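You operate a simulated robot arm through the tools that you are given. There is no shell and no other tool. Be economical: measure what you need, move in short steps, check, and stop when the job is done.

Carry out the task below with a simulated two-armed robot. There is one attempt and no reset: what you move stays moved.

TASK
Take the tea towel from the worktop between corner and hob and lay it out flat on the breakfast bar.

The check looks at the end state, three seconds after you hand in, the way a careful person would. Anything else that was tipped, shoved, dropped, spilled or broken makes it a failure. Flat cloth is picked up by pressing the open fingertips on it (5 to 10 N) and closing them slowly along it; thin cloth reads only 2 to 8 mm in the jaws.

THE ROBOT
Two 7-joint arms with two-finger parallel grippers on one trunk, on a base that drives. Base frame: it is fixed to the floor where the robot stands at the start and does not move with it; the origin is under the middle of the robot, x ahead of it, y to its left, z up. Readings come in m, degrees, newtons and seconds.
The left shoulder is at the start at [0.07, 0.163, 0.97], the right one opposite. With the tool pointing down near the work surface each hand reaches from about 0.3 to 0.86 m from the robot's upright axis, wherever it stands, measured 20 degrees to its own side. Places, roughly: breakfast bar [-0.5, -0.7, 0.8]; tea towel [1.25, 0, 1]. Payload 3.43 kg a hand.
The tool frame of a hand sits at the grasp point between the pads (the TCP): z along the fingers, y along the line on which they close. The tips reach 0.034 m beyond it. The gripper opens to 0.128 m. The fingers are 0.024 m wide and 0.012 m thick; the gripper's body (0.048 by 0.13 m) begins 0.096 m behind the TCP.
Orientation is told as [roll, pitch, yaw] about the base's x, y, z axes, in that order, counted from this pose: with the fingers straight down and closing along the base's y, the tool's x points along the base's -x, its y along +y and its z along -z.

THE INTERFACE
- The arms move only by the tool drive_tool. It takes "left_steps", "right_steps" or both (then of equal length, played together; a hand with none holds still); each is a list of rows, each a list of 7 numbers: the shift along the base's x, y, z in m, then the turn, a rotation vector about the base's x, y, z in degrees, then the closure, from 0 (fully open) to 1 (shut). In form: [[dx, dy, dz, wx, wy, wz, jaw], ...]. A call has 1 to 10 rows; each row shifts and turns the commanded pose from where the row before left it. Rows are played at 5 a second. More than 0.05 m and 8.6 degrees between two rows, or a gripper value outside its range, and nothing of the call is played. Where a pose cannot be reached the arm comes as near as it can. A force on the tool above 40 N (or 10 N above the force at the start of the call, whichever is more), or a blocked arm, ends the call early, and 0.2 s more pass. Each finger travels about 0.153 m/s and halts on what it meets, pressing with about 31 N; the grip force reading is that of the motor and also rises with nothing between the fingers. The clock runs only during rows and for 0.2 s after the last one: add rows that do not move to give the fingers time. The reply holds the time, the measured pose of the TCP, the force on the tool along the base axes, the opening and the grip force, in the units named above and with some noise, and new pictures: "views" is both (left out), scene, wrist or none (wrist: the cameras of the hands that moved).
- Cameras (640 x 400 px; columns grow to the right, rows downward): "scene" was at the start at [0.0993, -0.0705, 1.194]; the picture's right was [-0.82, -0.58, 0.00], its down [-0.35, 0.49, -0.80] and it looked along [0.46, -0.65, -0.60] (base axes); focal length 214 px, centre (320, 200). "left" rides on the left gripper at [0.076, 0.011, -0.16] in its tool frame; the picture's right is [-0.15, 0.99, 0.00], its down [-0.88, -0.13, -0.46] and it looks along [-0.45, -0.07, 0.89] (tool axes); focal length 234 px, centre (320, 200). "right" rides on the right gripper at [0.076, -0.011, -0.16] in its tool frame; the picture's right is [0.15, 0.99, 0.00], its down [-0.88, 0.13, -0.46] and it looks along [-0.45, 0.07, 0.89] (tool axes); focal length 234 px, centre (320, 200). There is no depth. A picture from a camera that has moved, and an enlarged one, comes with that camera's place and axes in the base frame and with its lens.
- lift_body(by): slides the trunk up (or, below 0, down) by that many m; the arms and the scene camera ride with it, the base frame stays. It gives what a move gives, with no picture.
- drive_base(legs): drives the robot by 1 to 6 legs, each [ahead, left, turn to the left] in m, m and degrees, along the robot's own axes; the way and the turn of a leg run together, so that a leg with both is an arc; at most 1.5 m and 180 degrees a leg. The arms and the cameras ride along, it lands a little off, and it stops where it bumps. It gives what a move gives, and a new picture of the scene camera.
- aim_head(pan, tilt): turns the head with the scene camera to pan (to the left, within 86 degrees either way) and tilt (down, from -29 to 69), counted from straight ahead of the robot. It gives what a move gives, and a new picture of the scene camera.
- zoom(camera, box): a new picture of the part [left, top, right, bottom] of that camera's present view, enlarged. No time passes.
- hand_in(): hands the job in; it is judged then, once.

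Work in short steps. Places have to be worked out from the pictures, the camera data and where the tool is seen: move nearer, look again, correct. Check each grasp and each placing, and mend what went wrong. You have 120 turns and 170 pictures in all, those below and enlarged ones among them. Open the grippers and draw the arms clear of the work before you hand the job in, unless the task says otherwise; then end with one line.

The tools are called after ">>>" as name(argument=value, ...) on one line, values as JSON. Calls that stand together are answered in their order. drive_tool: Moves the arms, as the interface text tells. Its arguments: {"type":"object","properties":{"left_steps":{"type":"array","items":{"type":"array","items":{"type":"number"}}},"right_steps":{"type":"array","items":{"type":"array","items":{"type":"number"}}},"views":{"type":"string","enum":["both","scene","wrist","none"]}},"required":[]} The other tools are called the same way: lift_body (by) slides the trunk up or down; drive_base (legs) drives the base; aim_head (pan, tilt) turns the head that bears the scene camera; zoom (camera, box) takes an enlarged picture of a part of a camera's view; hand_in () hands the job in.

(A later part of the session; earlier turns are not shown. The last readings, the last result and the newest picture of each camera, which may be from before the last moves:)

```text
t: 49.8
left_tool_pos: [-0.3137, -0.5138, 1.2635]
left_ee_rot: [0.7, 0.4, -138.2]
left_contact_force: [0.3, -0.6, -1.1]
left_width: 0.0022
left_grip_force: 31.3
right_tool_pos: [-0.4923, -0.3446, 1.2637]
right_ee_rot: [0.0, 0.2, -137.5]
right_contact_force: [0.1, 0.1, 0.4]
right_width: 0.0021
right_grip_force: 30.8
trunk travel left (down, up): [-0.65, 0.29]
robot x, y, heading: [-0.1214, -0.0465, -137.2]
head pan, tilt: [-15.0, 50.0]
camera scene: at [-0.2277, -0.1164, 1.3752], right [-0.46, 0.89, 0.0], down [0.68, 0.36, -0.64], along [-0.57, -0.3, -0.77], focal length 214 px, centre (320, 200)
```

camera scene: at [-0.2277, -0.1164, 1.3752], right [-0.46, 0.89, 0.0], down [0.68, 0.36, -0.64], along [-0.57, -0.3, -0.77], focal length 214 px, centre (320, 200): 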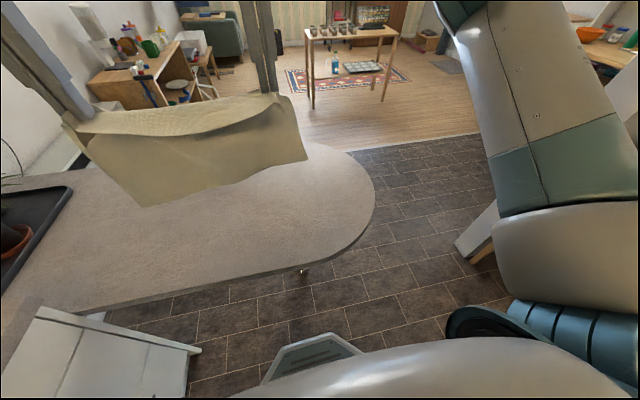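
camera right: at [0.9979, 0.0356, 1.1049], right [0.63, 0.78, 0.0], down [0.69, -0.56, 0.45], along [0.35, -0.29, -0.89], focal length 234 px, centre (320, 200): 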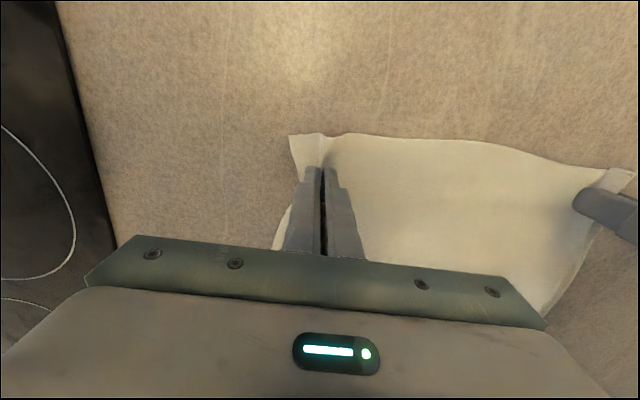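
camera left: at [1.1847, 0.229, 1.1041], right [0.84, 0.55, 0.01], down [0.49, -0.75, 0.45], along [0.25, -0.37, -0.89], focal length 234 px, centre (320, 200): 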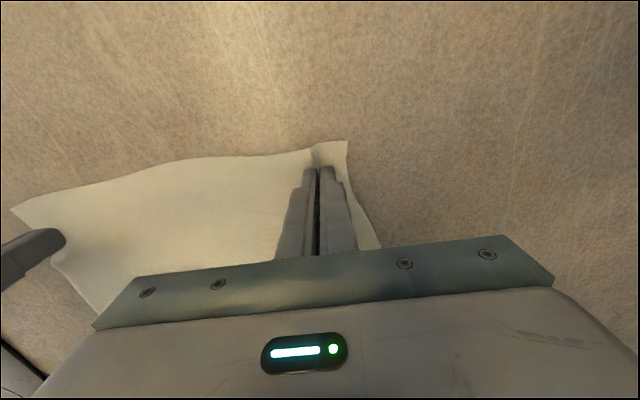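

Bar spans s from about 0.40 to 0.96 m ahead; the plant tray is well to the left. I lower the trunk 0.10 m and extend the hands forward 0.33 m, over the far part of the bar.

>>> lift_body(by=-0.1)

>>> drive_tool(left_steps=[[-0.0303, -0.028, 0, 0, 0, 0, 1], [-0.0303, -0.028, 0, 0, 0, 0, 1], [-0.0303, -0.028, 0, 0, 0, 0, 1], [-0.0303, -0.028, 0, 0, 0, 0, 1], [-0.0303, -0.028, 0, 0, 0, 0, 1], [-0.0303, -0.028, 0, 0, 0, 0, 1], [-0.0303, -0.028, 0, 0, 0, 0, 1], [-0.0303, -0.028, 0, 0, 0, 0, 1]], right_steps=[[-0.0303, -0.028, 0, 0, 0, 0, 1], [-0.0303, -0.028, 0, 0, 0, 0, 1], [-0.0303, -0.028, 0, 0, 0, 0, 1], [-0.0303, -0.028, 0, 0, 0, 0, 1], [-0.0303, -0.028, 0, 0, 0, 0, 1], [-0.0303, -0.028, 0, 0, 0, 0, 1], [-0.0303, -0.028, 0, 0, 0, 0, 1], [-0.0303, -0.028, 0, 0, 0, 0, 1]], views="none")

>>> aim_head(pan=0, tilt=40)

```text
t: 51.1
left_tool_pos: [-0.3143, -0.5129, 1.1629]
left_ee_rot: [0.6, 0.4, -138.3]
left_contact_force: [0.6, -0.3, 0.1]
left_width: 0.0022
left_grip_force: 30.9
right_tool_pos: [-0.4923, -0.3445, 1.1632]
right_ee_rot: [0.0, 0.2, -137.5]
right_contact_force: [-0.4, -0.8, -0.7]
right_width: 0.0022
right_grip_force: 31.1
trunk travel left (down, up): [-0.55, 0.39]
robot x, y, heading: [-0.1243, -0.0491, -137.8]
head pan, tilt: [-15.0, 50.0]
```

```text
t: 52.9
left_tool_pos: [-0.5407, -0.715, 1.1625]
left_ee_rot: [0.5, 0.3, -138.6]
left_contact_force: [-4.2, 5.8, -0.4]
left_width: 0.0022
left_grip_force: 31.1
left hand out of reach, approached as far as the arm can: row 8
right_tool_pos: [-0.6978, -0.5168, 1.1498]
right_ee_rot: [0.0, 0.2, -137.2]
right_contact_force: [6.0, -6.4, 0.3]
right_width: 0.0023
right_grip_force: 31.0
right hand out of reach, approached as far as the arm can: row 7, 8
trunk travel left (down, up): [-0.55, 0.39]
robot x, y, heading: [-0.1245, -0.0428, -137.6]
head pan, tilt: [-15.0, 50.0]
```

```text
t: 53.7
left_tool_pos: [-0.5366, -0.7182, 1.1626]
left_ee_rot: [0.5, 0.5, -138.4]
left_contact_force: [-7.0, 9.5, -0.2]
left_width: 0.0024
left_grip_force: 31.3
right_tool_pos: [-0.6976, -0.5182, 1.148]
right_ee_rot: [0.0, 0.2, -137.4]
right_contact_force: [6.7, -8.5, 0.5]
right_width: 0.0021
right_grip_force: 31.3
trunk travel left (down, up): [-0.55, 0.39]
robot x, y, heading: [-0.1253, -0.0457, -137.3]
head pan, tilt: [0.0, 40.0]
camera scene: at [-0.2218, -0.1386, 1.2893], right [-0.68, 0.74, 0.0], down [0.47, 0.44, -0.77], along [-0.56, -0.52, -0.64], focal length 214 px, centre (320, 200)
```

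scene: 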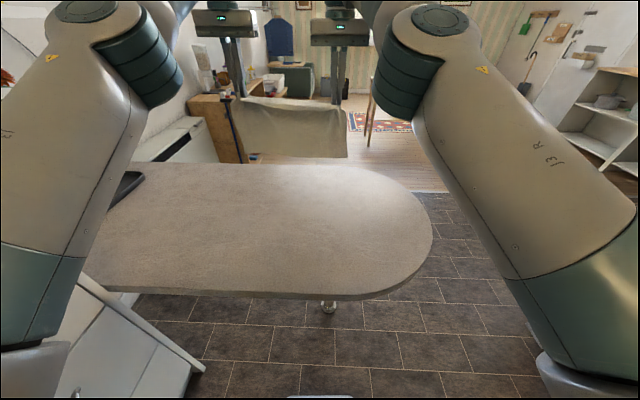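

Both arms hit the reach limit and pull on the cloth (~10 N). I retract 6 cm to relieve that, and drive 7 cm closer instead.

>>> drive_tool(left_steps=[[0.0303, 0.028, 0, 0, 0, 0, 1], [0.0303, 0.028, 0, 0, 0, 0, 1], [0, 0, 0, 0, 0, 0, 1]], right_steps=[[0.0303, 0.028, 0, 0, 0, 0, 1], [0.0303, 0.028, 0, 0, 0, 0, 1], [0, 0, 0, 0, 0, 0, 1]], views="none")

>>> drive_base(legs=[[0.07, 0, 0]])

```text
t: 54.5
left_tool_pos: [-0.4757, -0.6623, 1.1629]
left_ee_rot: [0.6, 0.4, -138.2]
left_contact_force: [-2.6, 1.5, -0.4]
left_width: 0.0021
left_grip_force: 30.9
right_tool_pos: [-0.6821, -0.5173, 1.162]
right_ee_rot: [0.0, 0.4, -137.4]
right_contact_force: [3.1, -1.4, 0.0]
right_width: 0.0022
right_grip_force: 30.7
right hand out of reach, approached as far as the arm can: row 1, 2
trunk travel left (down, up): [-0.55, 0.39]
robot x, y, heading: [-0.1211, -0.0478, -137.6]
head pan, tilt: [0.0, 40.0]
```

```text
t: 55.5
left_tool_pos: [-0.5259, -0.709, 1.1645]
left_ee_rot: [0.7, 0.4, -138.2]
left_contact_force: [-1.2, 0.3, -0.8]
left_width: 0.0021
left_grip_force: 30.9
right_tool_pos: [-0.7319, -0.5648, 1.1626]
right_ee_rot: [0.1, 0.3, -137.4]
right_contact_force: [0.2, -0.9, 0.3]
right_width: 0.002
right_grip_force: 30.9
trunk travel left (down, up): [-0.55, 0.39]
robot x, y, heading: [-0.1703, -0.0942, -137.1]
head pan, tilt: [0.0, 40.0]
camera scene: at [-0.2731, -0.1853, 1.2894], right [-0.68, 0.73, 0.0], down [0.47, 0.44, -0.77], along [-0.56, -0.52, -0.64], focal length 214 px, centre (320, 200)
```

scene: 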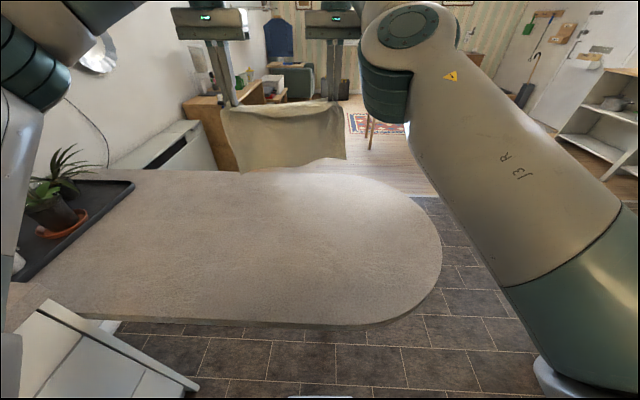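

Level the hands (s≈-0.90 both), then lower the trunk so the far hem approaches the bar.

>>> drive_tool(left_steps=[[-0.024, -0.022, 0, 0, 0, 0, 1], [0, 0, 0, 0, 0, 0, 1]], right_steps=[[0.014, 0.013, 0, 0, 0, 0, 1], [0, 0, 0, 0, 0, 0, 1]], views="none")

>>> lift_body(by=-0.08)

>>> aim_head(pan=0, tilt=35)

```text
t: 56.1
left_tool_pos: [-0.5514, -0.7335, 1.1635]
left_ee_rot: [0.6, 0.4, -138.2]
left_contact_force: [0.5, -0.2, 0.1]
left_width: 0.0023
left_grip_force: 31.4
right_tool_pos: [-0.7274, -0.5638, 1.1622]
right_ee_rot: [-0.2, 0.5, -137.3]
right_contact_force: [-0.3, -0.7, 0.0]
right_width: 0.0021
right_grip_force: 31.0
right hand out of reach, approached as far as the arm can: row 1
trunk travel left (down, up): [-0.55, 0.39]
robot x, y, heading: [-0.1747, -0.0962, -137.3]
head pan, tilt: [0.0, 40.0]
```

```text
t: 57.3
left_tool_pos: [-0.551, -0.731, 1.0855]
left_ee_rot: [0.6, 0.5, -138.2]
left_contact_force: [-0.8, 0.2, -0.1]
left_width: 0.0022
left_grip_force: 30.8
right_tool_pos: [-0.7269, -0.5647, 1.084]
right_ee_rot: [-0.1, 0.5, -137.4]
right_contact_force: [-0.3, 0.1, -0.4]
right_width: 0.0019
right_grip_force: 31.0
trunk travel left (down, up): [-0.47, 0.47]
robot x, y, heading: [-0.1725, -0.097, -137.0]
head pan, tilt: [0.0, 40.0]
```

```text
t: 57.9
left_tool_pos: [-0.5521, -0.7309, 1.0847]
left_ee_rot: [0.6, 0.4, -138.2]
left_contact_force: [-0.7, -0.6, -0.1]
left_width: 0.002
left_grip_force: 30.1
right_tool_pos: [-0.7278, -0.5637, 1.085]
right_ee_rot: [-0.1, 0.4, -137.5]
right_contact_force: [0.8, -0.4, 0.7]
right_width: 0.0022
right_grip_force: 30.8
trunk travel left (down, up): [-0.47, 0.47]
robot x, y, heading: [-0.171, -0.0933, -137.2]
head pan, tilt: [0.0, 35.0]
camera scene: at [-0.275, -0.1872, 1.2168], right [-0.68, 0.73, 0.0], down [0.42, 0.39, -0.82], along [-0.6, -0.56, -0.57], focal length 214 px, centre (320, 200)
```

scene: 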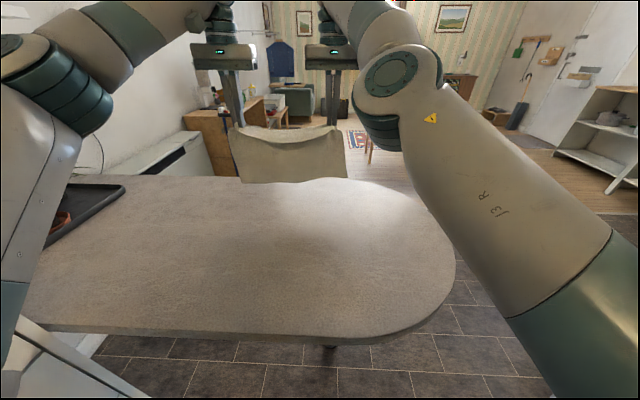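

The hem appears to be around z≈0.87, still above the bar. I lower with the arms 7 cm more and look.

>>> drive_tool(left_steps=[[0, 0, -0.035, 0, 0, 0, 1], [0, 0, -0.035, 0, 0, 0, 1], [0, 0, 0, 0, 0, 0, 1]], right_steps=[[0, 0, -0.035, 0, 0, 0, 1], [0, 0, -0.035, 0, 0, 0, 1], [0, 0, 0, 0, 0, 0, 1]], views="both")

```text
t: 58.7
left_tool_pos: [-0.551, -0.731, 1.014]
left_ee_rot: [0.6, 0.5, -138.2]
left_contact_force: [-0.6, 0.1, -0.3]
left_width: 0.0022
left_grip_force: 31.3
right_tool_pos: [-0.7368, -0.5787, 1.0433]
right_ee_rot: [-0.2, 0.5, -137.4]
right_contact_force: [-0.6, 0.5, -0.3]
right_width: 0.0024
right_grip_force: 31.0
right hand out of reach, approached as far as the arm can: row 1, 2
trunk travel left (down, up): [-0.47, 0.47]
robot x, y, heading: [-0.173, -0.0959, -137.2]
head pan, tilt: [0.0, 35.0]
camera scene: at [-0.2749, -0.1861, 1.217], right [-0.68, 0.73, 0.0], down [0.42, 0.39, -0.82], along [-0.6, -0.56, -0.57], focal length 214 px, centre (320, 200)
camera right: at [-0.6877, -0.5199, 1.2039], right [0.78, -0.63, 0.0], down [-0.56, -0.7, 0.45], along [-0.28, -0.35, -0.89], focal length 234 px, centre (320, 200)
camera left: at [-0.488, -0.6881, 1.1723], right [0.55, -0.84, 0.01], down [-0.75, -0.49, 0.45], along [-0.37, -0.25, -0.89], focal length 234 px, centre (320, 200)
```

scene: 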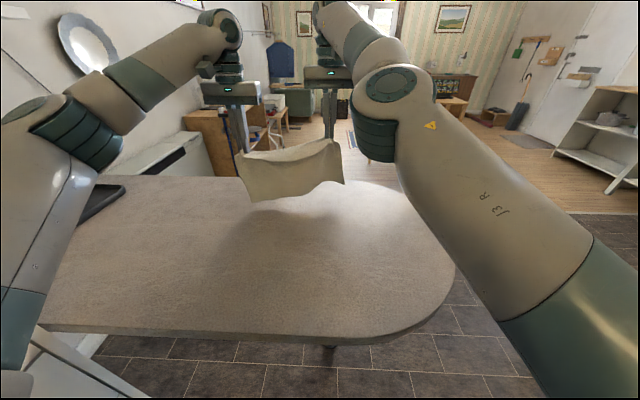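
right: 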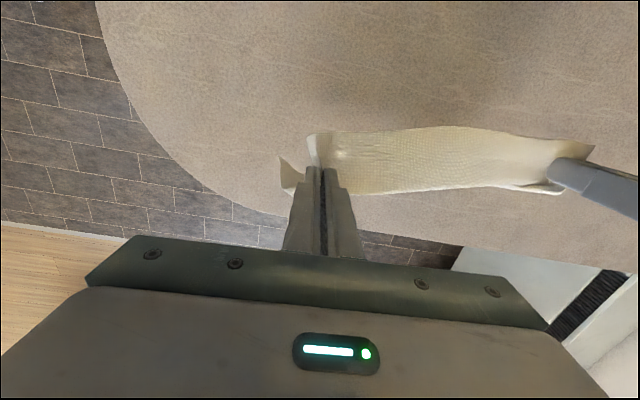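
left: 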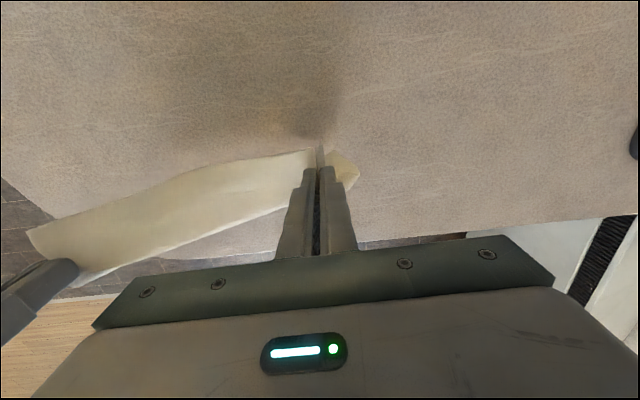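

Right arm is again at its limit. I retract both hands toward me ~7 cm and re-level them.

>>> drive_tool(left_steps=[[0.02, 0.0185, 0, 0, 0, 0, 1], [0.02, 0.0185, 0, 0, 0, 0, 1], [0.01, 0.009, 0, 0, 0, 0, 1], [0, 0, 0, 0, 0, 0, 1]], right_steps=[[0.02, 0.0185, 0, 0, 0, 0, 1], [0.02, 0.0185, 0, 0, 0, 0, 1], [0.01, 0.009, 0, 0, 0, 0, 1], [0, 0, 0, 0, 0, 0, 1]], views="scene")

```text
t: 59.7
left_tool_pos: [-0.4996, -0.6855, 1.0134]
left_ee_rot: [0.7, 0.3, -138.2]
left_contact_force: [-0.2, -0.2, 0.1]
left_width: 0.002
left_grip_force: 31.1
right_tool_pos: [-0.7138, -0.5849, 1.0597]
right_ee_rot: [-0.1, 0.4, -137.3]
right_contact_force: [-0.7, -0.5, -0.4]
right_width: 0.002
right_grip_force: 30.9
right hand out of reach, approached as far as the arm can: row 1, 2, 3
trunk travel left (down, up): [-0.47, 0.47]
robot x, y, heading: [-0.1733, -0.0938, -137.3]
head pan, tilt: [0.0, 35.0]
camera scene: at [-0.2751, -0.1873, 1.2168], right [-0.68, 0.73, 0.0], down [0.42, 0.39, -0.82], along [-0.6, -0.56, -0.57], focal length 214 px, centre (320, 200)
```

scene: 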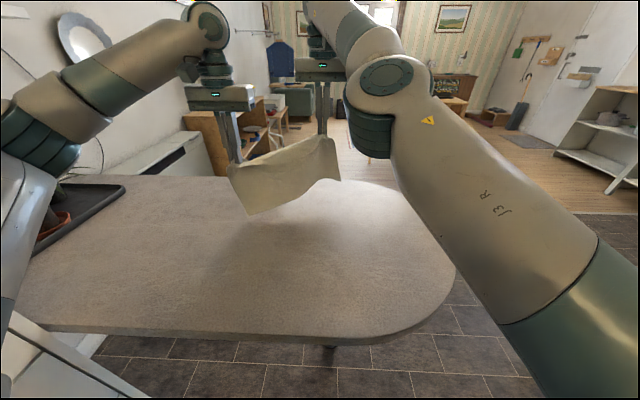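

The right arm is stuck near a joint limit rather than at reach. I raise it a bit and retract it alone, in small steps (cloth has slack).

>>> drive_tool(right_steps=[[0.015, 0.014, 0.03, 0, 0, 0, 1], [0.015, 0.014, 0.02, 0, 0, 0, 1], [0.015, 0.014, 0, 0, 0, 0, 1], [0, 0, 0, 0, 0, 0, 1]], left_steps=[[0, 0, 0.03, 0, 0, 0, 1], [0, 0, 0.02, 0, 0, 0, 1], [0.01, 0.01, 0, 0, 0, 0, 1], [0, 0, 0, 0, 0, 0, 1]], views="scene")

```text
t: 60.7
left_tool_pos: [-0.4905, -0.6753, 1.063]
left_ee_rot: [0.6, 0.4, -138.2]
left_contact_force: [0.2, -0.1, -0.1]
left_width: 0.0022
left_grip_force: 30.9
right_tool_pos: [-0.6708, -0.5482, 1.1082]
right_ee_rot: [0.0, 0.4, -137.3]
right_contact_force: [0.0, -0.2, 0.2]
right_width: 0.0021
right_grip_force: 31.3
right hand out of reach, approached as far as the arm can: row 1
trunk travel left (down, up): [-0.47, 0.47]
robot x, y, heading: [-0.1728, -0.0924, -137.0]
head pan, tilt: [0.0, 35.0]
camera scene: at [-0.2756, -0.1869, 1.2168], right [-0.68, 0.73, 0.0], down [0.42, 0.39, -0.82], along [-0.6, -0.56, -0.57], focal length 214 px, centre (320, 200)
```

scene: 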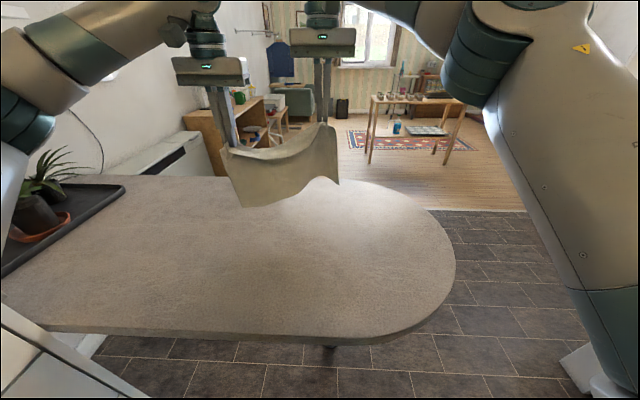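

Recovered; the right elbow is outward again. I level the hands at s≈-0.84, spread about 0.25 m, z 1.06.

>>> drive_tool(left_steps=[[-0.001, -0.01, 0, 0, 0, 0, 1], [-0.001, -0.01, 0, 0, 0, 0, 1], [-0.001, -0.01, 0, 0, 0, 0, 1], [0, 0, 0, 0, 0, 0, 1]], right_steps=[[0.003, 0.01, -0.015, 0, 0, 0, 1], [0.003, 0.01, -0.015, 0, 0, 0, 1], [0.002, 0.009, -0.015, 0, 0, 0, 1], [0, 0, 0, 0, 0, 0, 1]], views="scene")

```text
t: 61.7
left_tool_pos: [-0.4937, -0.7053, 1.0633]
left_ee_rot: [0.5, 0.4, -138.2]
left_contact_force: [-1.9, 2.9, 0.3]
left_width: 0.0024
left_grip_force: 30.9
right_tool_pos: [-0.6629, -0.5184, 1.0639]
right_ee_rot: [0.0, 0.4, -137.4]
right_contact_force: [2.0, -3.0, 0.5]
right_width: 0.0019
right_grip_force: 31.5
trunk travel left (down, up): [-0.47, 0.47]
robot x, y, heading: [-0.1728, -0.0929, -137.5]
head pan, tilt: [0.0, 35.0]
camera scene: at [-0.2746, -0.1872, 1.2169], right [-0.68, 0.73, 0.0], down [0.42, 0.39, -0.82], along [-0.6, -0.56, -0.57], focal length 214 px, centre (320, 200)
```

scene: 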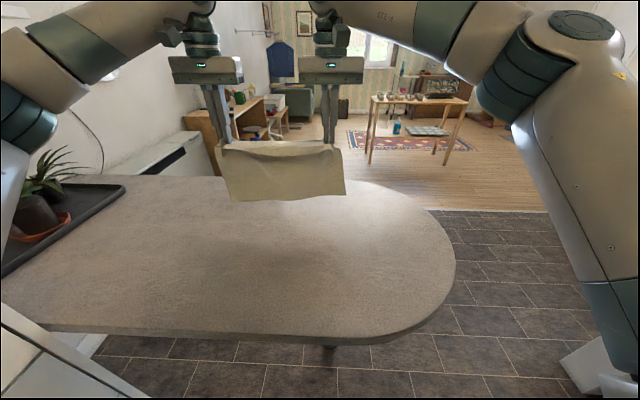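

Towel is now level and lightly taut. I lower 5 cm straight down and check the hem against the bar.

>>> drive_tool(left_steps=[[0, 0, -0.025, 0, 0, 0, 1], [0, 0, -0.025, 0, 0, 0, 1], [0, 0, 0, 0, 0, 0, 1]], right_steps=[[0, 0, -0.025, 0, 0, 0, 1], [0, 0, -0.025, 0, 0, 0, 1], [0, 0, 0, 0, 0, 0, 1]], views="scene")

>>> zoom(camera="scene", box=[180, 100, 400, 260])

```text
t: 62.5
left_tool_pos: [-0.493, -0.7047, 1.0151]
left_ee_rot: [0.6, 0.4, -138.2]
left_contact_force: [-2.6, 3.0, -0.3]
left_width: 0.0023
left_grip_force: 31.4
right_tool_pos: [-0.6637, -0.5174, 1.0142]
right_ee_rot: [0.0, 0.5, -137.4]
right_contact_force: [2.5, -2.8, -0.3]
right_width: 0.0022
right_grip_force: 31.6
trunk travel left (down, up): [-0.47, 0.47]
robot x, y, heading: [-0.1746, -0.0962, -137.3]
head pan, tilt: [0.0, 35.0]
camera scene: at [-0.2746, -0.1867, 1.217], right [-0.68, 0.73, 0.0], down [0.42, 0.39, -0.82], along [-0.6, -0.56, -0.57], focal length 214 px, centre (320, 200)
```

scene: 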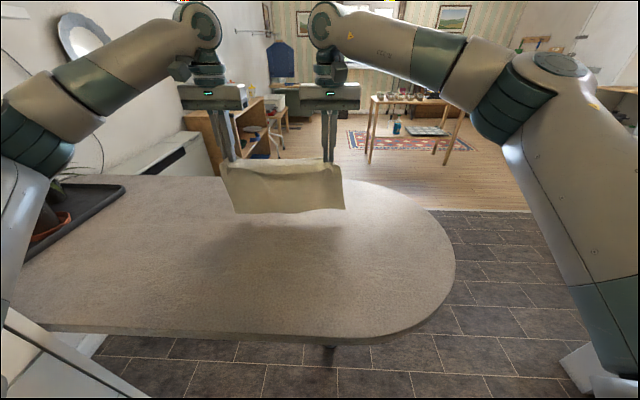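

```text
2.50 times, centred on (290, 180) of scene
camera zoom: at [-0.2746, -0.1867, 1.217], right [-0.68, 0.73, 0.0], down [0.42, 0.39, -0.82], along [-0.6, -0.56, -0.57], focal length 536 px, centre (395, 250)
```

zoom: 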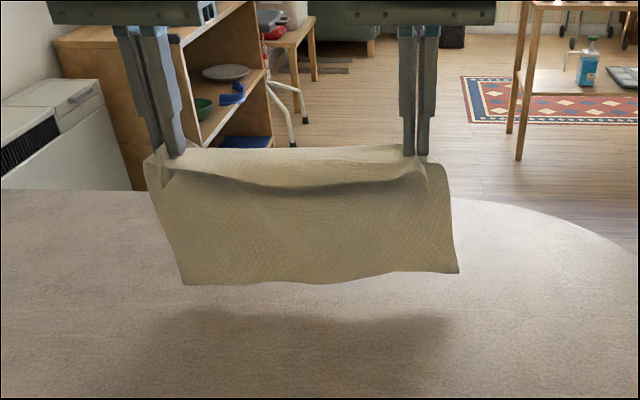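

Shadow shows the hem still a few cm above. I check how the margin at the held edge hangs with the wrist cameras.

>>> zoom(camera="right", box=[240, 60, 640, 310])

>>> zoom(camera="left", box=[20, 60, 420, 310])

```text
1.60 times, centred on (440, 185) of right
camera zoom: at [-0.6143, -0.4594, 1.1748], right [0.78, -0.63, 0.0], down [-0.56, -0.69, 0.45], along [-0.28, -0.35, -0.89], focal length 375 px, centre (128, 224)
```

zoom: 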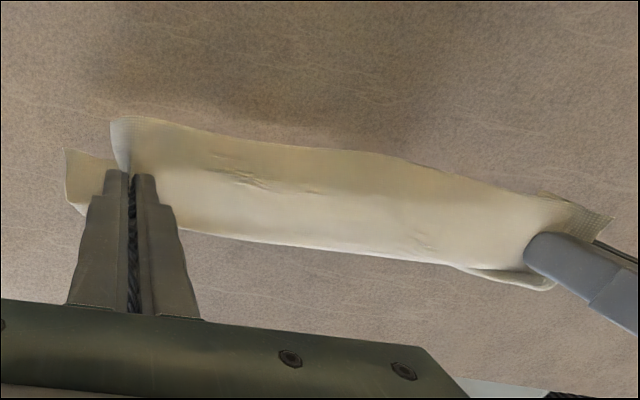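

```text
1.60 times, centred on (220, 185) of left
camera zoom: at [-0.43, -0.6609, 1.1737], right [0.55, -0.83, 0.01], down [-0.75, -0.49, 0.45], along [-0.37, -0.25, -0.89], focal length 375 px, centre (480, 224)
```

zoom: 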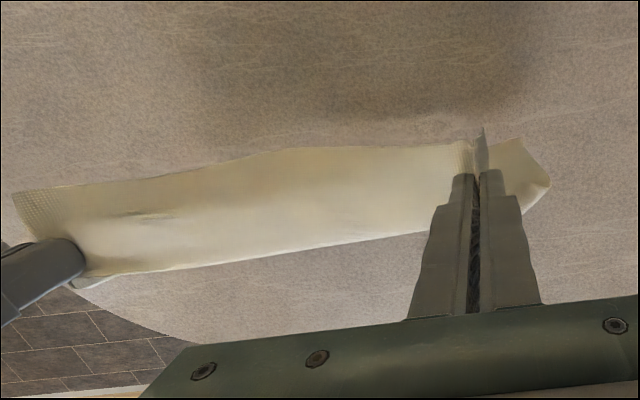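

The geometry is good: the near margin points toward me and the body hangs off the far side. I lower 6 cm more.

>>> drive_tool(left_steps=[[0, 0, -0.02, 0, 0, 0, 1], [0, 0, -0.02, 0, 0, 0, 1], [0, 0, -0.02, 0, 0, 0, 1], [0, 0, 0, 0, 0, 0, 1]], right_steps=[[0, 0, -0.02, 0, 0, 0, 1], [0, 0, -0.02, 0, 0, 0, 1], [0, 0, -0.02, 0, 0, 0, 1], [0, 0, 0, 0, 0, 0, 1]], views="none")

>>> zoom(camera="scene", box=[180, 100, 400, 260])

```text
t: 63.5
left_tool_pos: [-0.4928, -0.7053, 0.9534]
left_ee_rot: [0.6, 0.4, -138.2]
left_contact_force: [-2.7, 3.4, -0.3]
left_width: 0.0022
left_grip_force: 31.1
right_tool_pos: [-0.6635, -0.5172, 0.9542]
right_ee_rot: [0.0, 0.4, -137.5]
right_contact_force: [3.1, -3.6, 0.1]
right_width: 0.0023
right_grip_force: 30.9
trunk travel left (down, up): [-0.47, 0.47]
robot x, y, heading: [-0.1681, -0.0964, -137.3]
head pan, tilt: [0.0, 35.0]
```

```text
2.50 times, centred on (290, 180) of scene
camera zoom: at [-0.2745, -0.1867, 1.217], right [-0.68, 0.73, 0.0], down [0.42, 0.39, -0.82], along [-0.6, -0.56, -0.57], focal length 536 px, centre (395, 250)
```

zoom: 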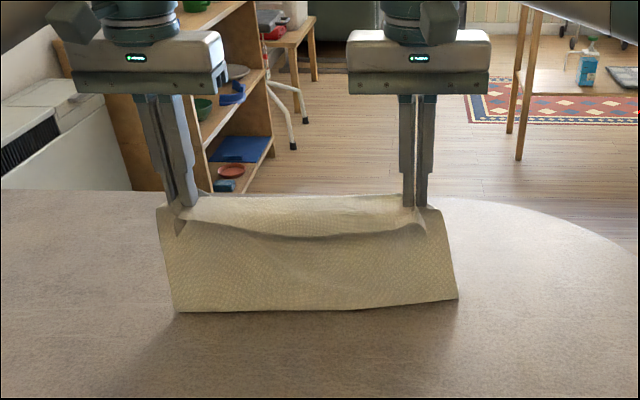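

The hem is just touching. I now pull back toward the robot while lowering, four short rows, then check.

>>> drive_tool(left_steps=[[0.006, 0.0055, -0.02, 0, 0, 0, 1], [0.012, 0.011, -0.02, 0, 0, 0, 1], [0.016, 0.015, -0.018, 0, 0, 0, 1], [0.018, 0.0165, -0.018, 0, 0, 0, 1], [0, 0, 0, 0, 0, 0, 1]], right_steps=[[0.006, 0.0055, -0.02, 0, 0, 0, 1], [0.012, 0.011, -0.02, 0, 0, 0, 1], [0.016, 0.015, -0.018, 0, 0, 0, 1], [0.018, 0.0165, -0.018, 0, 0, 0, 1], [0, 0, 0, 0, 0, 0, 1]], views="wrist")

>>> zoom(camera="scene", box=[160, 120, 420, 300])

```text
t: 64.7
left_tool_pos: [-0.4415, -0.6596, 0.8787]
left_ee_rot: [0.6, 0.4, -138.2]
left_contact_force: [-3.3, 4.6, -0.8]
left_width: 0.0022
left_grip_force: 31.1
right_tool_pos: [-0.6128, -0.4707, 0.8784]
right_ee_rot: [0.0, 0.5, -137.3]
right_contact_force: [3.9, -4.4, 0.2]
right_width: 0.0021
right_grip_force: 31.3
trunk travel left (down, up): [-0.47, 0.47]
robot x, y, heading: [-0.1722, -0.095, -137.7]
head pan, tilt: [0.0, 35.0]
camera right: at [-0.5633, -0.4117, 1.0382], right [0.78, -0.63, 0.0], down [-0.56, -0.69, 0.45], along [-0.28, -0.35, -0.89], focal length 234 px, centre (320, 200)
camera left: at [-0.3797, -0.6154, 1.0366], right [0.55, -0.83, 0.01], down [-0.75, -0.49, 0.45], along [-0.37, -0.25, -0.89], focal length 234 px, centre (320, 200)
```

right: 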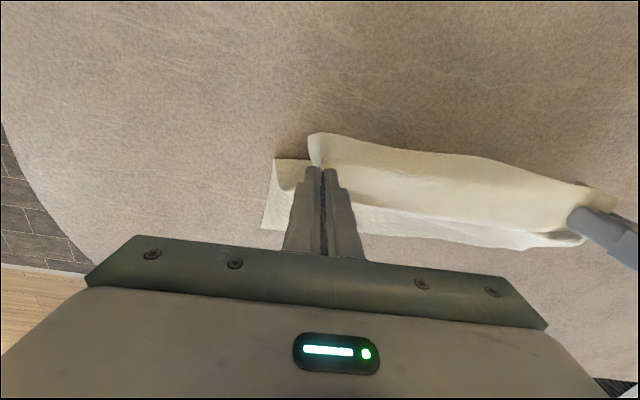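
left: 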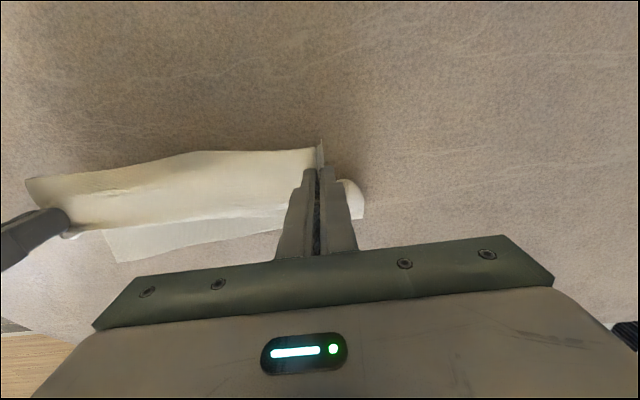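

```text
2.22 times, centred on (290, 210) of scene
camera zoom: at [-0.2751, -0.1872, 1.2169], right [-0.68, 0.73, 0.0], down [0.42, 0.39, -0.82], along [-0.6, -0.56, -0.57], focal length 477 px, centre (387, 178)
```

zoom: 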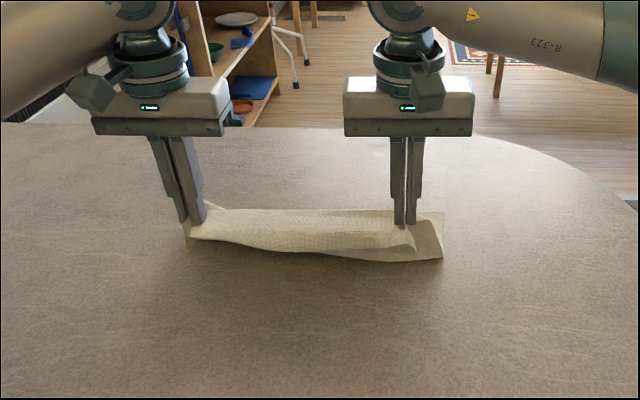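

The hem lies on the far side and the body bellies under the hands. I now pull back mostly horizontally to stretch it.

>>> drive_tool(left_steps=[[0.018, 0.0165, -0.002, 0, 0, 0, 1], [0.018, 0.0165, -0.004, 0, 0, 0, 1], [0.018, 0.0165, -0.006, 0, 0, 0, 1], [0.018, 0.0165, -0.008, 0, 0, 0, 1], [0, 0, 0, 0, 0, 0, 1]], right_steps=[[0.018, 0.0165, -0.002, 0, 0, 0, 1], [0.018, 0.0165, -0.004, 0, 0, 0, 1], [0.018, 0.0165, -0.006, 0, 0, 0, 1], [0.018, 0.0165, -0.008, 0, 0, 0, 1], [0, 0, 0, 0, 0, 0, 1]], views="wrist")

>>> zoom(camera="scene", box=[160, 130, 420, 310])

```text
t: 65.9
left_tool_pos: [-0.37, -0.5906, 0.8574]
left_ee_rot: [0.6, 0.3, -138.2]
left_contact_force: [-3.5, 4.2, 0.3]
left_width: 0.0022
left_grip_force: 31.2
right_tool_pos: [-0.542, -0.4038, 0.8591]
right_ee_rot: [0.0, 0.4, -137.4]
right_contact_force: [4.1, -4.2, 0.0]
right_width: 0.0023
right_grip_force: 30.6
trunk travel left (down, up): [-0.47, 0.47]
robot x, y, heading: [-0.1703, -0.0938, -137.6]
head pan, tilt: [0.0, 35.0]
camera right: at [-0.4924, -0.3447, 1.0192], right [0.78, -0.63, 0.0], down [-0.56, -0.69, 0.45], along [-0.28, -0.35, -0.89], focal length 234 px, centre (320, 200)
camera left: at [-0.3077, -0.5478, 1.0163], right [0.55, -0.83, 0.01], down [-0.75, -0.49, 0.45], along [-0.37, -0.25, -0.89], focal length 234 px, centre (320, 200)
```

right: 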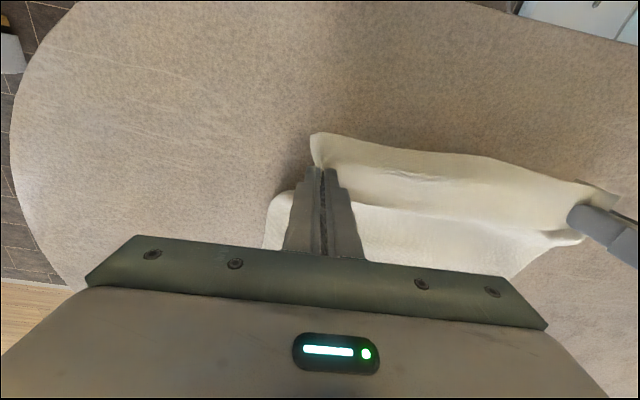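
left: 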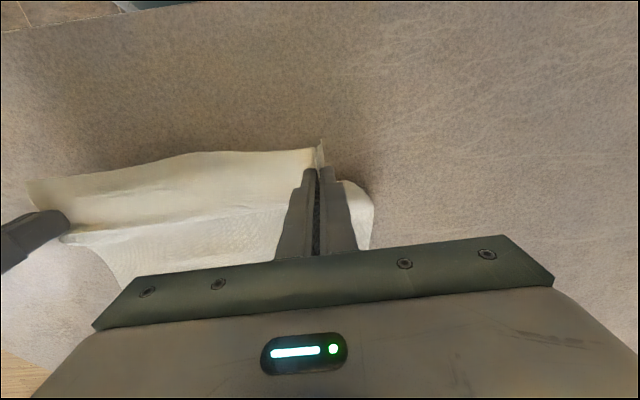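

```text
2.22 times, centred on (290, 220) of scene
camera zoom: at [-0.2751, -0.1873, 1.2168], right [-0.68, 0.73, 0.0], down [0.42, 0.39, -0.82], along [-0.6, -0.56, -0.57], focal length 477 px, centre (387, 156)
```

zoom: 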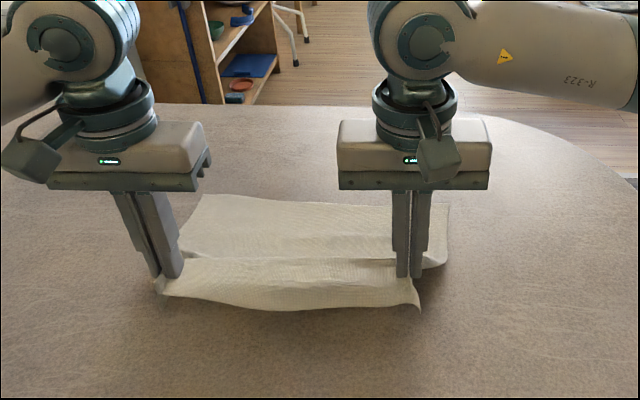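

Laying out well: the body is flat on the far side. I continue back 5 cm and down 4 cm.

>>> drive_tool(left_steps=[[0.014, 0.013, -0.01, 0, 0, 0, 1], [0.014, 0.013, -0.01, 0, 0, 0, 1], [0.008, 0.007, -0.01, 0, 0, 0, 1], [0, 0, -0.01, 0, 0, 0, 1], [0, 0, 0, 0, 0, 0, 1]], right_steps=[[0.014, 0.013, -0.01, 0, 0, 0, 1], [0.014, 0.013, -0.01, 0, 0, 0, 1], [0.008, 0.007, -0.01, 0, 0, 0, 1], [0, 0, -0.01, 0, 0, 0, 1], [0, 0, 0, 0, 0, 0, 1]], views="wrist")

>>> zoom(camera="scene", box=[160, 140, 420, 320])

```text
t: 67.1
left_tool_pos: [-0.3528, -0.5553, 0.8207]
left_ee_rot: [1.1, 0.5, -139.4]
left_contact_force: [-1.4, 2.5, -0.1]
left_width: 0.0021
left_grip_force: 30.9
right_tool_pos: [-0.5175, -0.3667, 0.8152]
right_ee_rot: [0.5, 0.8, -138.3]
right_contact_force: [1.0, -1.1, 0.2]
right_width: 0.0021
right_grip_force: 31.2
trunk travel left (down, up): [-0.47, 0.47]
robot x, y, heading: [-0.175, -0.0983, -138.4]
head pan, tilt: [0.0, 35.0]
camera right: at [-0.4694, -0.3077, 0.976], right [0.77, -0.64, 0.01], down [-0.58, -0.68, 0.44], along [-0.28, -0.35, -0.9], focal length 234 px, centre (320, 200)
camera left: at [-0.2904, -0.5133, 0.9791], right [0.53, -0.85, 0.02], down [-0.76, -0.47, 0.44], along [-0.37, -0.25, -0.9], focal length 234 px, centre (320, 200)
```

right: 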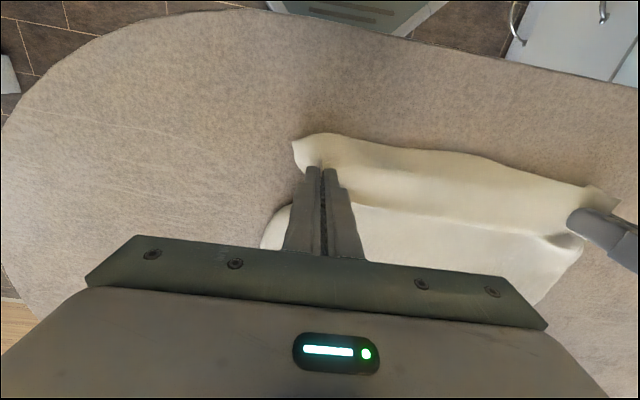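
left: 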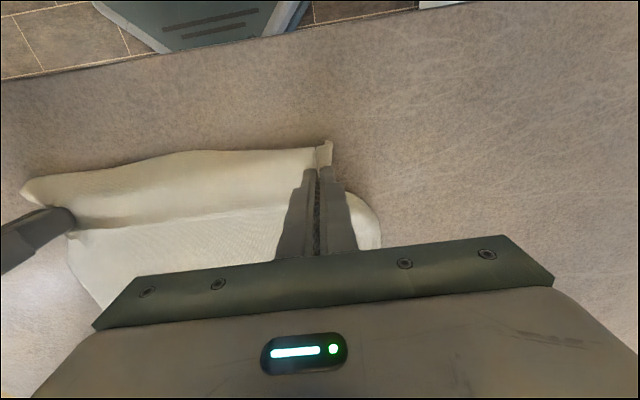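

```text
2.22 times, centred on (290, 230) of scene
camera zoom: at [-0.2903, -0.1856, 1.2162], right [-0.67, 0.75, -0.01], down [0.44, 0.38, -0.81], along [-0.6, -0.55, -0.58], focal length 477 px, centre (387, 133)
```

zoom: 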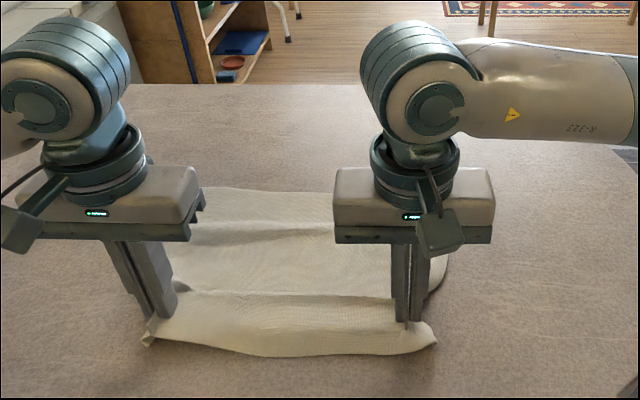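

The robot itself tilted by ~0.5°, meaning some link presses on something. I look at the whole scene and sides before continuing.

>>> aim_head(pan=-35, tilt=50)

>>> aim_head(pan=35, tilt=50)

```text
t: 68.2
left_tool_pos: [-0.3536, -0.5564, 0.8203]
left_ee_rot: [1.0, 0.4, -139.4]
left_contact_force: [-1.3, 2.8, -0.9]
left_width: 0.0024
left_grip_force: 30.8
right_tool_pos: [-0.5181, -0.3656, 0.8156]
right_ee_rot: [0.3, 0.9, -138.3]
right_contact_force: [2.6, -2.6, -0.6]
right_width: 0.0021
right_grip_force: 30.8
trunk travel left (down, up): [-0.47, 0.47]
robot x, y, heading: [-0.1735, -0.0955, -138.3]
head pan, tilt: [-35.0, 50.0]
camera scene: at [-0.301, -0.1363, 1.1943], right [-0.12, 0.99, 0.0], down [0.77, 0.09, -0.63], along [-0.63, -0.08, -0.77], focal length 214 px, centre (320, 200)
```

scene: 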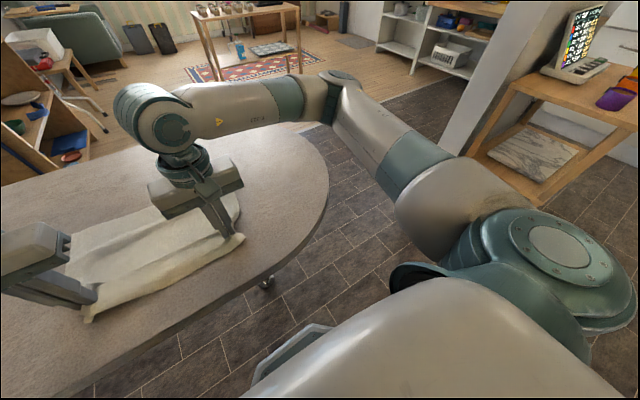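

```text
t: 69.6
left_tool_pos: [-0.3535, -0.5566, 0.8207]
left_ee_rot: [1.0, 0.4, -139.3]
left_contact_force: [-2.2, 1.8, -0.4]
left_width: 0.0023
left_grip_force: 31.0
right_tool_pos: [-0.5186, -0.3663, 0.8159]
right_ee_rot: [0.4, 0.9, -138.3]
right_contact_force: [2.7, -2.0, -0.9]
right_width: 0.0021
right_grip_force: 31.1
trunk travel left (down, up): [-0.47, 0.47]
robot x, y, heading: [-0.1716, -0.094, -138.2]
head pan, tilt: [35.0, 50.0]
camera scene: at [-0.2424, -0.2021, 1.1949], right [-0.97, 0.23, -0.01], down [0.18, 0.74, -0.64], along [-0.14, -0.63, -0.77], focal length 214 px, centre (320, 200)
```

scene: 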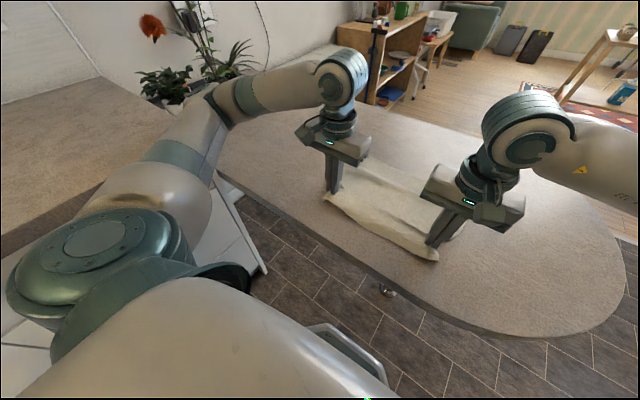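

The left upper arm seems to rest on the hob counter's corner. I raise the trunk 0.10 m to free it (towel's near edge rises with it), then lower the hands again by the arms.

>>> lift_body(by=0.1)

>>> drive_tool(left_steps=[[0, 0, -0.02, 0, 0, 0, 1], [0, 0, -0.02, 0, 0, 0, 1], [0, 0, -0.02, 0, 0, 0, 1], [0, 0, 0, 0, 0, 0, 1]], right_steps=[[0, 0, -0.02, 0, 0, 0, 1], [0, 0, -0.02, 0, 0, 0, 1], [0, 0, -0.02, 0, 0, 0, 1], [0, 0, 0, 0, 0, 0, 1]], views="scene")

```text
t: 70.9
left_tool_pos: [-0.3322, -0.5588, 0.9187]
left_ee_rot: [0.5, 0.4, -138.2]
left_contact_force: [-3.7, 3.5, 0.0]
left_width: 0.002
left_grip_force: 31.5
right_tool_pos: [-0.5039, -0.3705, 0.9185]
right_ee_rot: [-0.1, 0.4, -137.3]
right_contact_force: [3.1, -5.4, -0.2]
right_width: 0.0019
right_grip_force: 30.9
trunk travel left (down, up): [-0.57, 0.37]
robot x, y, heading: [-0.1699, -0.091, -137.2]
head pan, tilt: [35.0, 50.0]
```

```text
t: 71.9
left_tool_pos: [-0.334, -0.5579, 0.8585]
left_ee_rot: [0.6, 0.4, -138.2]
left_contact_force: [-2.9, 5.3, 0.3]
left_width: 0.0023
left_grip_force: 31.1
right_tool_pos: [-0.5049, -0.3718, 0.8581]
right_ee_rot: [-0.1, 0.5, -137.3]
right_contact_force: [4.3, -3.9, -0.1]
right_width: 0.0019
right_grip_force: 30.9
trunk travel left (down, up): [-0.57, 0.37]
robot x, y, heading: [-0.1701, -0.0961, -137.0]
head pan, tilt: [35.0, 50.0]
camera scene: at [-0.2266, -0.2025, 1.2952], right [-0.98, 0.21, 0.0], down [0.16, 0.75, -0.64], along [-0.14, -0.63, -0.77], focal length 214 px, centre (320, 200)
```

scene: 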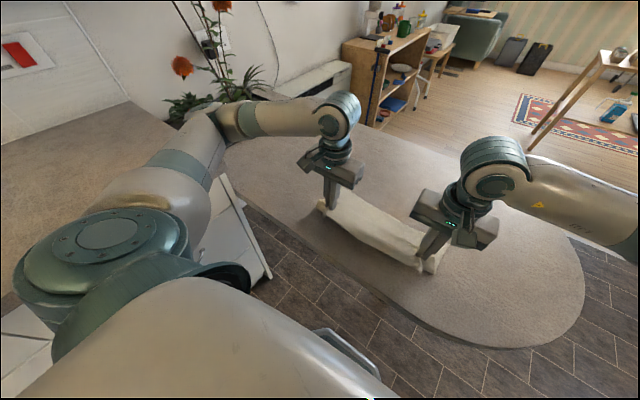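

Heading is restored, contact gone. I lower another 3 cm and check for contact.

>>> drive_tool(left_steps=[[0, 0, -0.015, 0, 0, 0, 1], [0, 0, -0.015, 0, 0, 0, 1], [0, 0, -0.008, 0, 0, 0, 1], [0, 0, 0, 0, 0, 0, 1]], right_steps=[[0, 0, -0.015, 0, 0, 0, 1], [0, 0, -0.015, 0, 0, 0, 1], [0, 0, -0.008, 0, 0, 0, 1], [0, 0, 0, 0, 0, 0, 1]], views="scene")

```text
t: 72.9
left_tool_pos: [-0.3341, -0.5589, 0.8203]
left_ee_rot: [0.5, 0.4, -138.2]
left_contact_force: [-3.5, 4.7, 0.3]
left_width: 0.0024
left_grip_force: 30.4
right_tool_pos: [-0.5053, -0.3713, 0.8207]
right_ee_rot: [0.0, 0.4, -137.3]
right_contact_force: [4.1, -4.4, 0.6]
right_width: 0.0021
right_grip_force: 31.4
trunk travel left (down, up): [-0.57, 0.37]
robot x, y, heading: [-0.1744, -0.0965, -137.2]
head pan, tilt: [35.0, 50.0]
camera scene: at [-0.2265, -0.2026, 1.2952], right [-0.98, 0.21, 0.0], down [0.16, 0.75, -0.64], along [-0.14, -0.63, -0.77], focal length 214 px, centre (320, 200)
```

scene: 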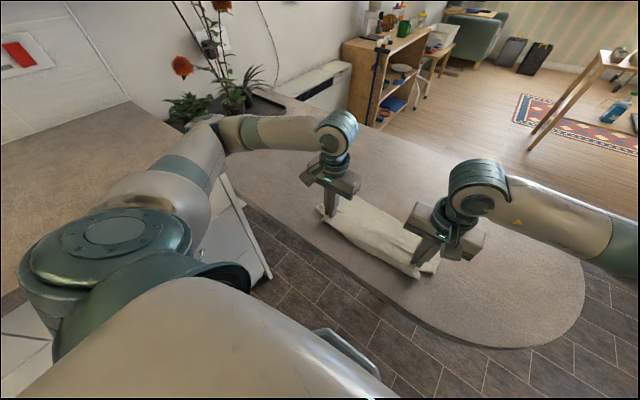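

Still free. I lower in small steps until the tips touch the bar.

>>> drive_tool(left_steps=[[0, 0, -0.006, 0, 0, 0, 1], [0, 0, -0.006, 0, 0, 0, 1], [0, 0, 0, 0, 0, 0, 1]], right_steps=[[0, 0, -0.006, 0, 0, 0, 1], [0, 0, -0.006, 0, 0, 0, 1], [0, 0, 0, 0, 0, 0, 1]], views="wrist")

```text
t: 73.7
left_tool_pos: [-0.3349, -0.5592, 0.8128]
left_ee_rot: [0.8, 0.0, -138.2]
left_contact_force: [-5.6, 5.3, -0.1]
left_width: 0.0022
left_grip_force: 31.0
right_tool_pos: [-0.5067, -0.3699, 0.809]
right_ee_rot: [0.1, 0.5, -137.5]
right_contact_force: [4.5, -5.1, 0.8]
right_width: 0.0018
right_grip_force: 31.3
trunk travel left (down, up): [-0.57, 0.37]
robot x, y, heading: [-0.1712, -0.0968, -137.4]
head pan, tilt: [35.0, 50.0]
camera right: at [-0.4578, -0.3113, 0.9703], right [0.78, -0.63, 0.0], down [-0.56, -0.69, 0.45], along [-0.28, -0.35, -0.89], focal length 234 px, centre (320, 200)
camera left: at [-0.2735, -0.5155, 0.971], right [0.55, -0.83, 0.01], down [-0.75, -0.49, 0.45], along [-0.37, -0.26, -0.89], focal length 234 px, centre (320, 200)
```

right: 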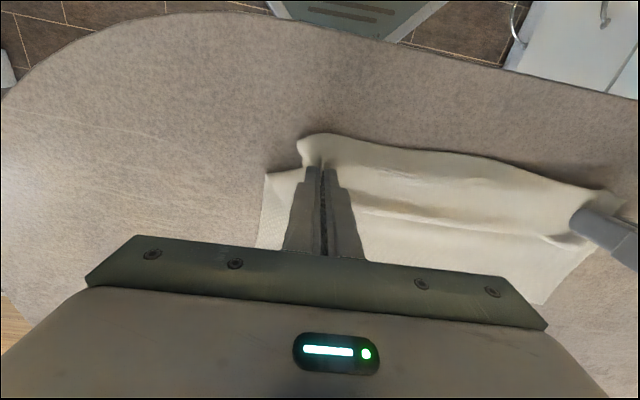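
left: 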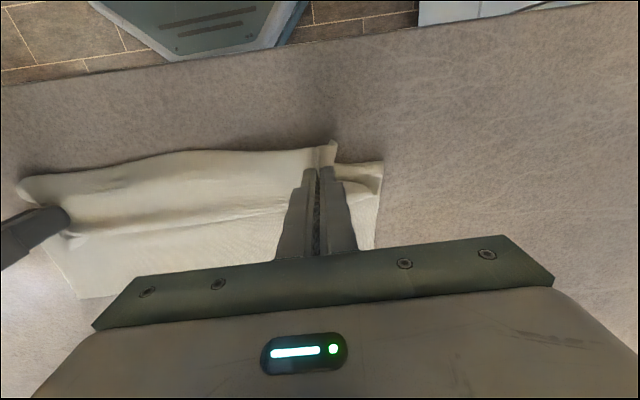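

Left stalls at 0.813 with no tip force, so its upper arm touches the counter corner again. I raise the trunk 0.15 m and redo the lowering, also drawing back 2.5 cm to take out slack.

>>> lift_body(by=0.15)

>>> drive_tool(left_steps=[[0, 0, -0.02, 0, 0, 0, 1], [0, 0, -0.02, 0, 0, 0, 1], [0, 0, -0.02, 0, 0, 0, 1], [0.004, 0.0035, -0.02, 0, 0, 0, 1], [0.004, 0.0035, -0.02, 0, 0, 0, 1], [0.005, 0.0045, -0.02, 0, 0, 0, 1], [0.006, 0.0055, -0.02, 0, 0, 0, 1], [0, 0, 0, 0, 0, 0, 1]], right_steps=[[0, 0, -0.02, 0, 0, 0, 1], [0, 0, -0.02, 0, 0, 0, 1], [0, 0, -0.02, 0, 0, 0, 1], [0.004, 0.0035, -0.02, 0, 0, 0, 1], [0.004, 0.0035, -0.02, 0, 0, 0, 1], [0.005, 0.0045, -0.02, 0, 0, 0, 1], [0.006, 0.0055, -0.02, 0, 0, 0, 1], [0, 0, 0, 0, 0, 0, 1]], views="both")

```text
t: 75.4
left_tool_pos: [-0.3332, -0.5576, 0.9576]
left_ee_rot: [0.5, 0.4, -138.2]
left_contact_force: [-3.5, 4.7, 0.4]
left_width: 0.0023
left_grip_force: 31.2
right_tool_pos: [-0.5048, -0.3708, 0.9597]
right_ee_rot: [-0.1, 0.6, -137.3]
right_contact_force: [3.6, -4.0, 0.5]
right_width: 0.0022
right_grip_force: 30.1
trunk travel left (down, up): [-0.72, 0.22]
robot x, y, heading: [-0.1738, -0.0924, -137.5]
head pan, tilt: [35.0, 50.0]
```

```text
t: 77.2
left_tool_pos: [-0.314, -0.5412, 0.8186]
left_ee_rot: [0.5, 0.4, -138.3]
left_contact_force: [-3.9, 3.9, -0.5]
left_width: 0.0021
left_grip_force: 30.4
right_tool_pos: [-0.485, -0.3539, 0.8194]
right_ee_rot: [0.0, 0.4, -137.4]
right_contact_force: [4.0, -3.2, -0.1]
right_width: 0.0021
right_grip_force: 31.2
trunk travel left (down, up): [-0.72, 0.22]
robot x, y, heading: [-0.1684, -0.0925, -137.7]
head pan, tilt: [35.0, 50.0]
camera scene: at [-0.2268, -0.2027, 1.4452], right [-0.98, 0.21, 0.0], down [0.16, 0.75, -0.64], along [-0.14, -0.63, -0.77], focal length 214 px, centre (320, 200)
camera right: at [-0.4356, -0.2951, 0.979], right [0.78, -0.63, 0.0], down [-0.56, -0.7, 0.45], along [-0.28, -0.35, -0.89], focal length 234 px, centre (320, 200)
camera left: at [-0.2516, -0.4976, 0.9771], right [0.55, -0.83, 0.01], down [-0.75, -0.49, 0.45], along [-0.37, -0.25, -0.89], focal length 234 px, centre (320, 200)
```

scene: 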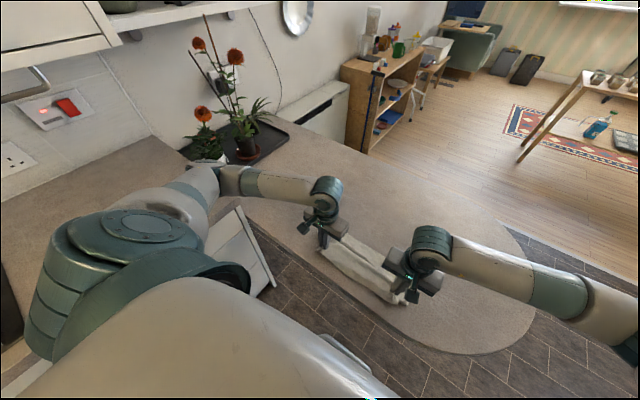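
right: 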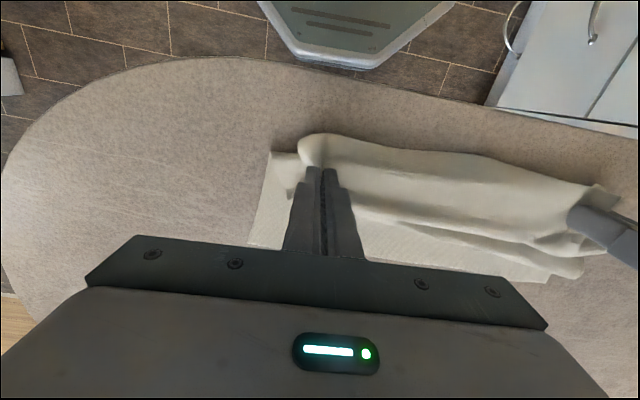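
left: 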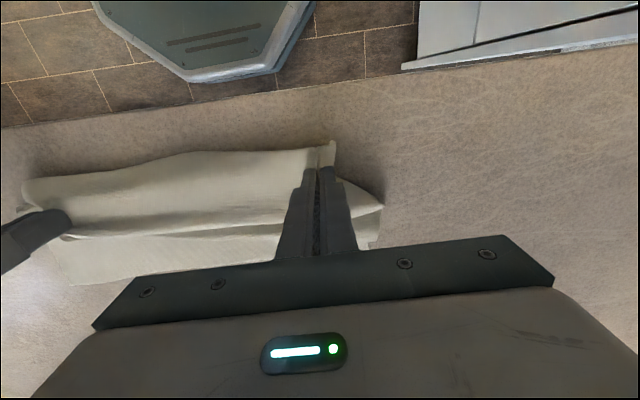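

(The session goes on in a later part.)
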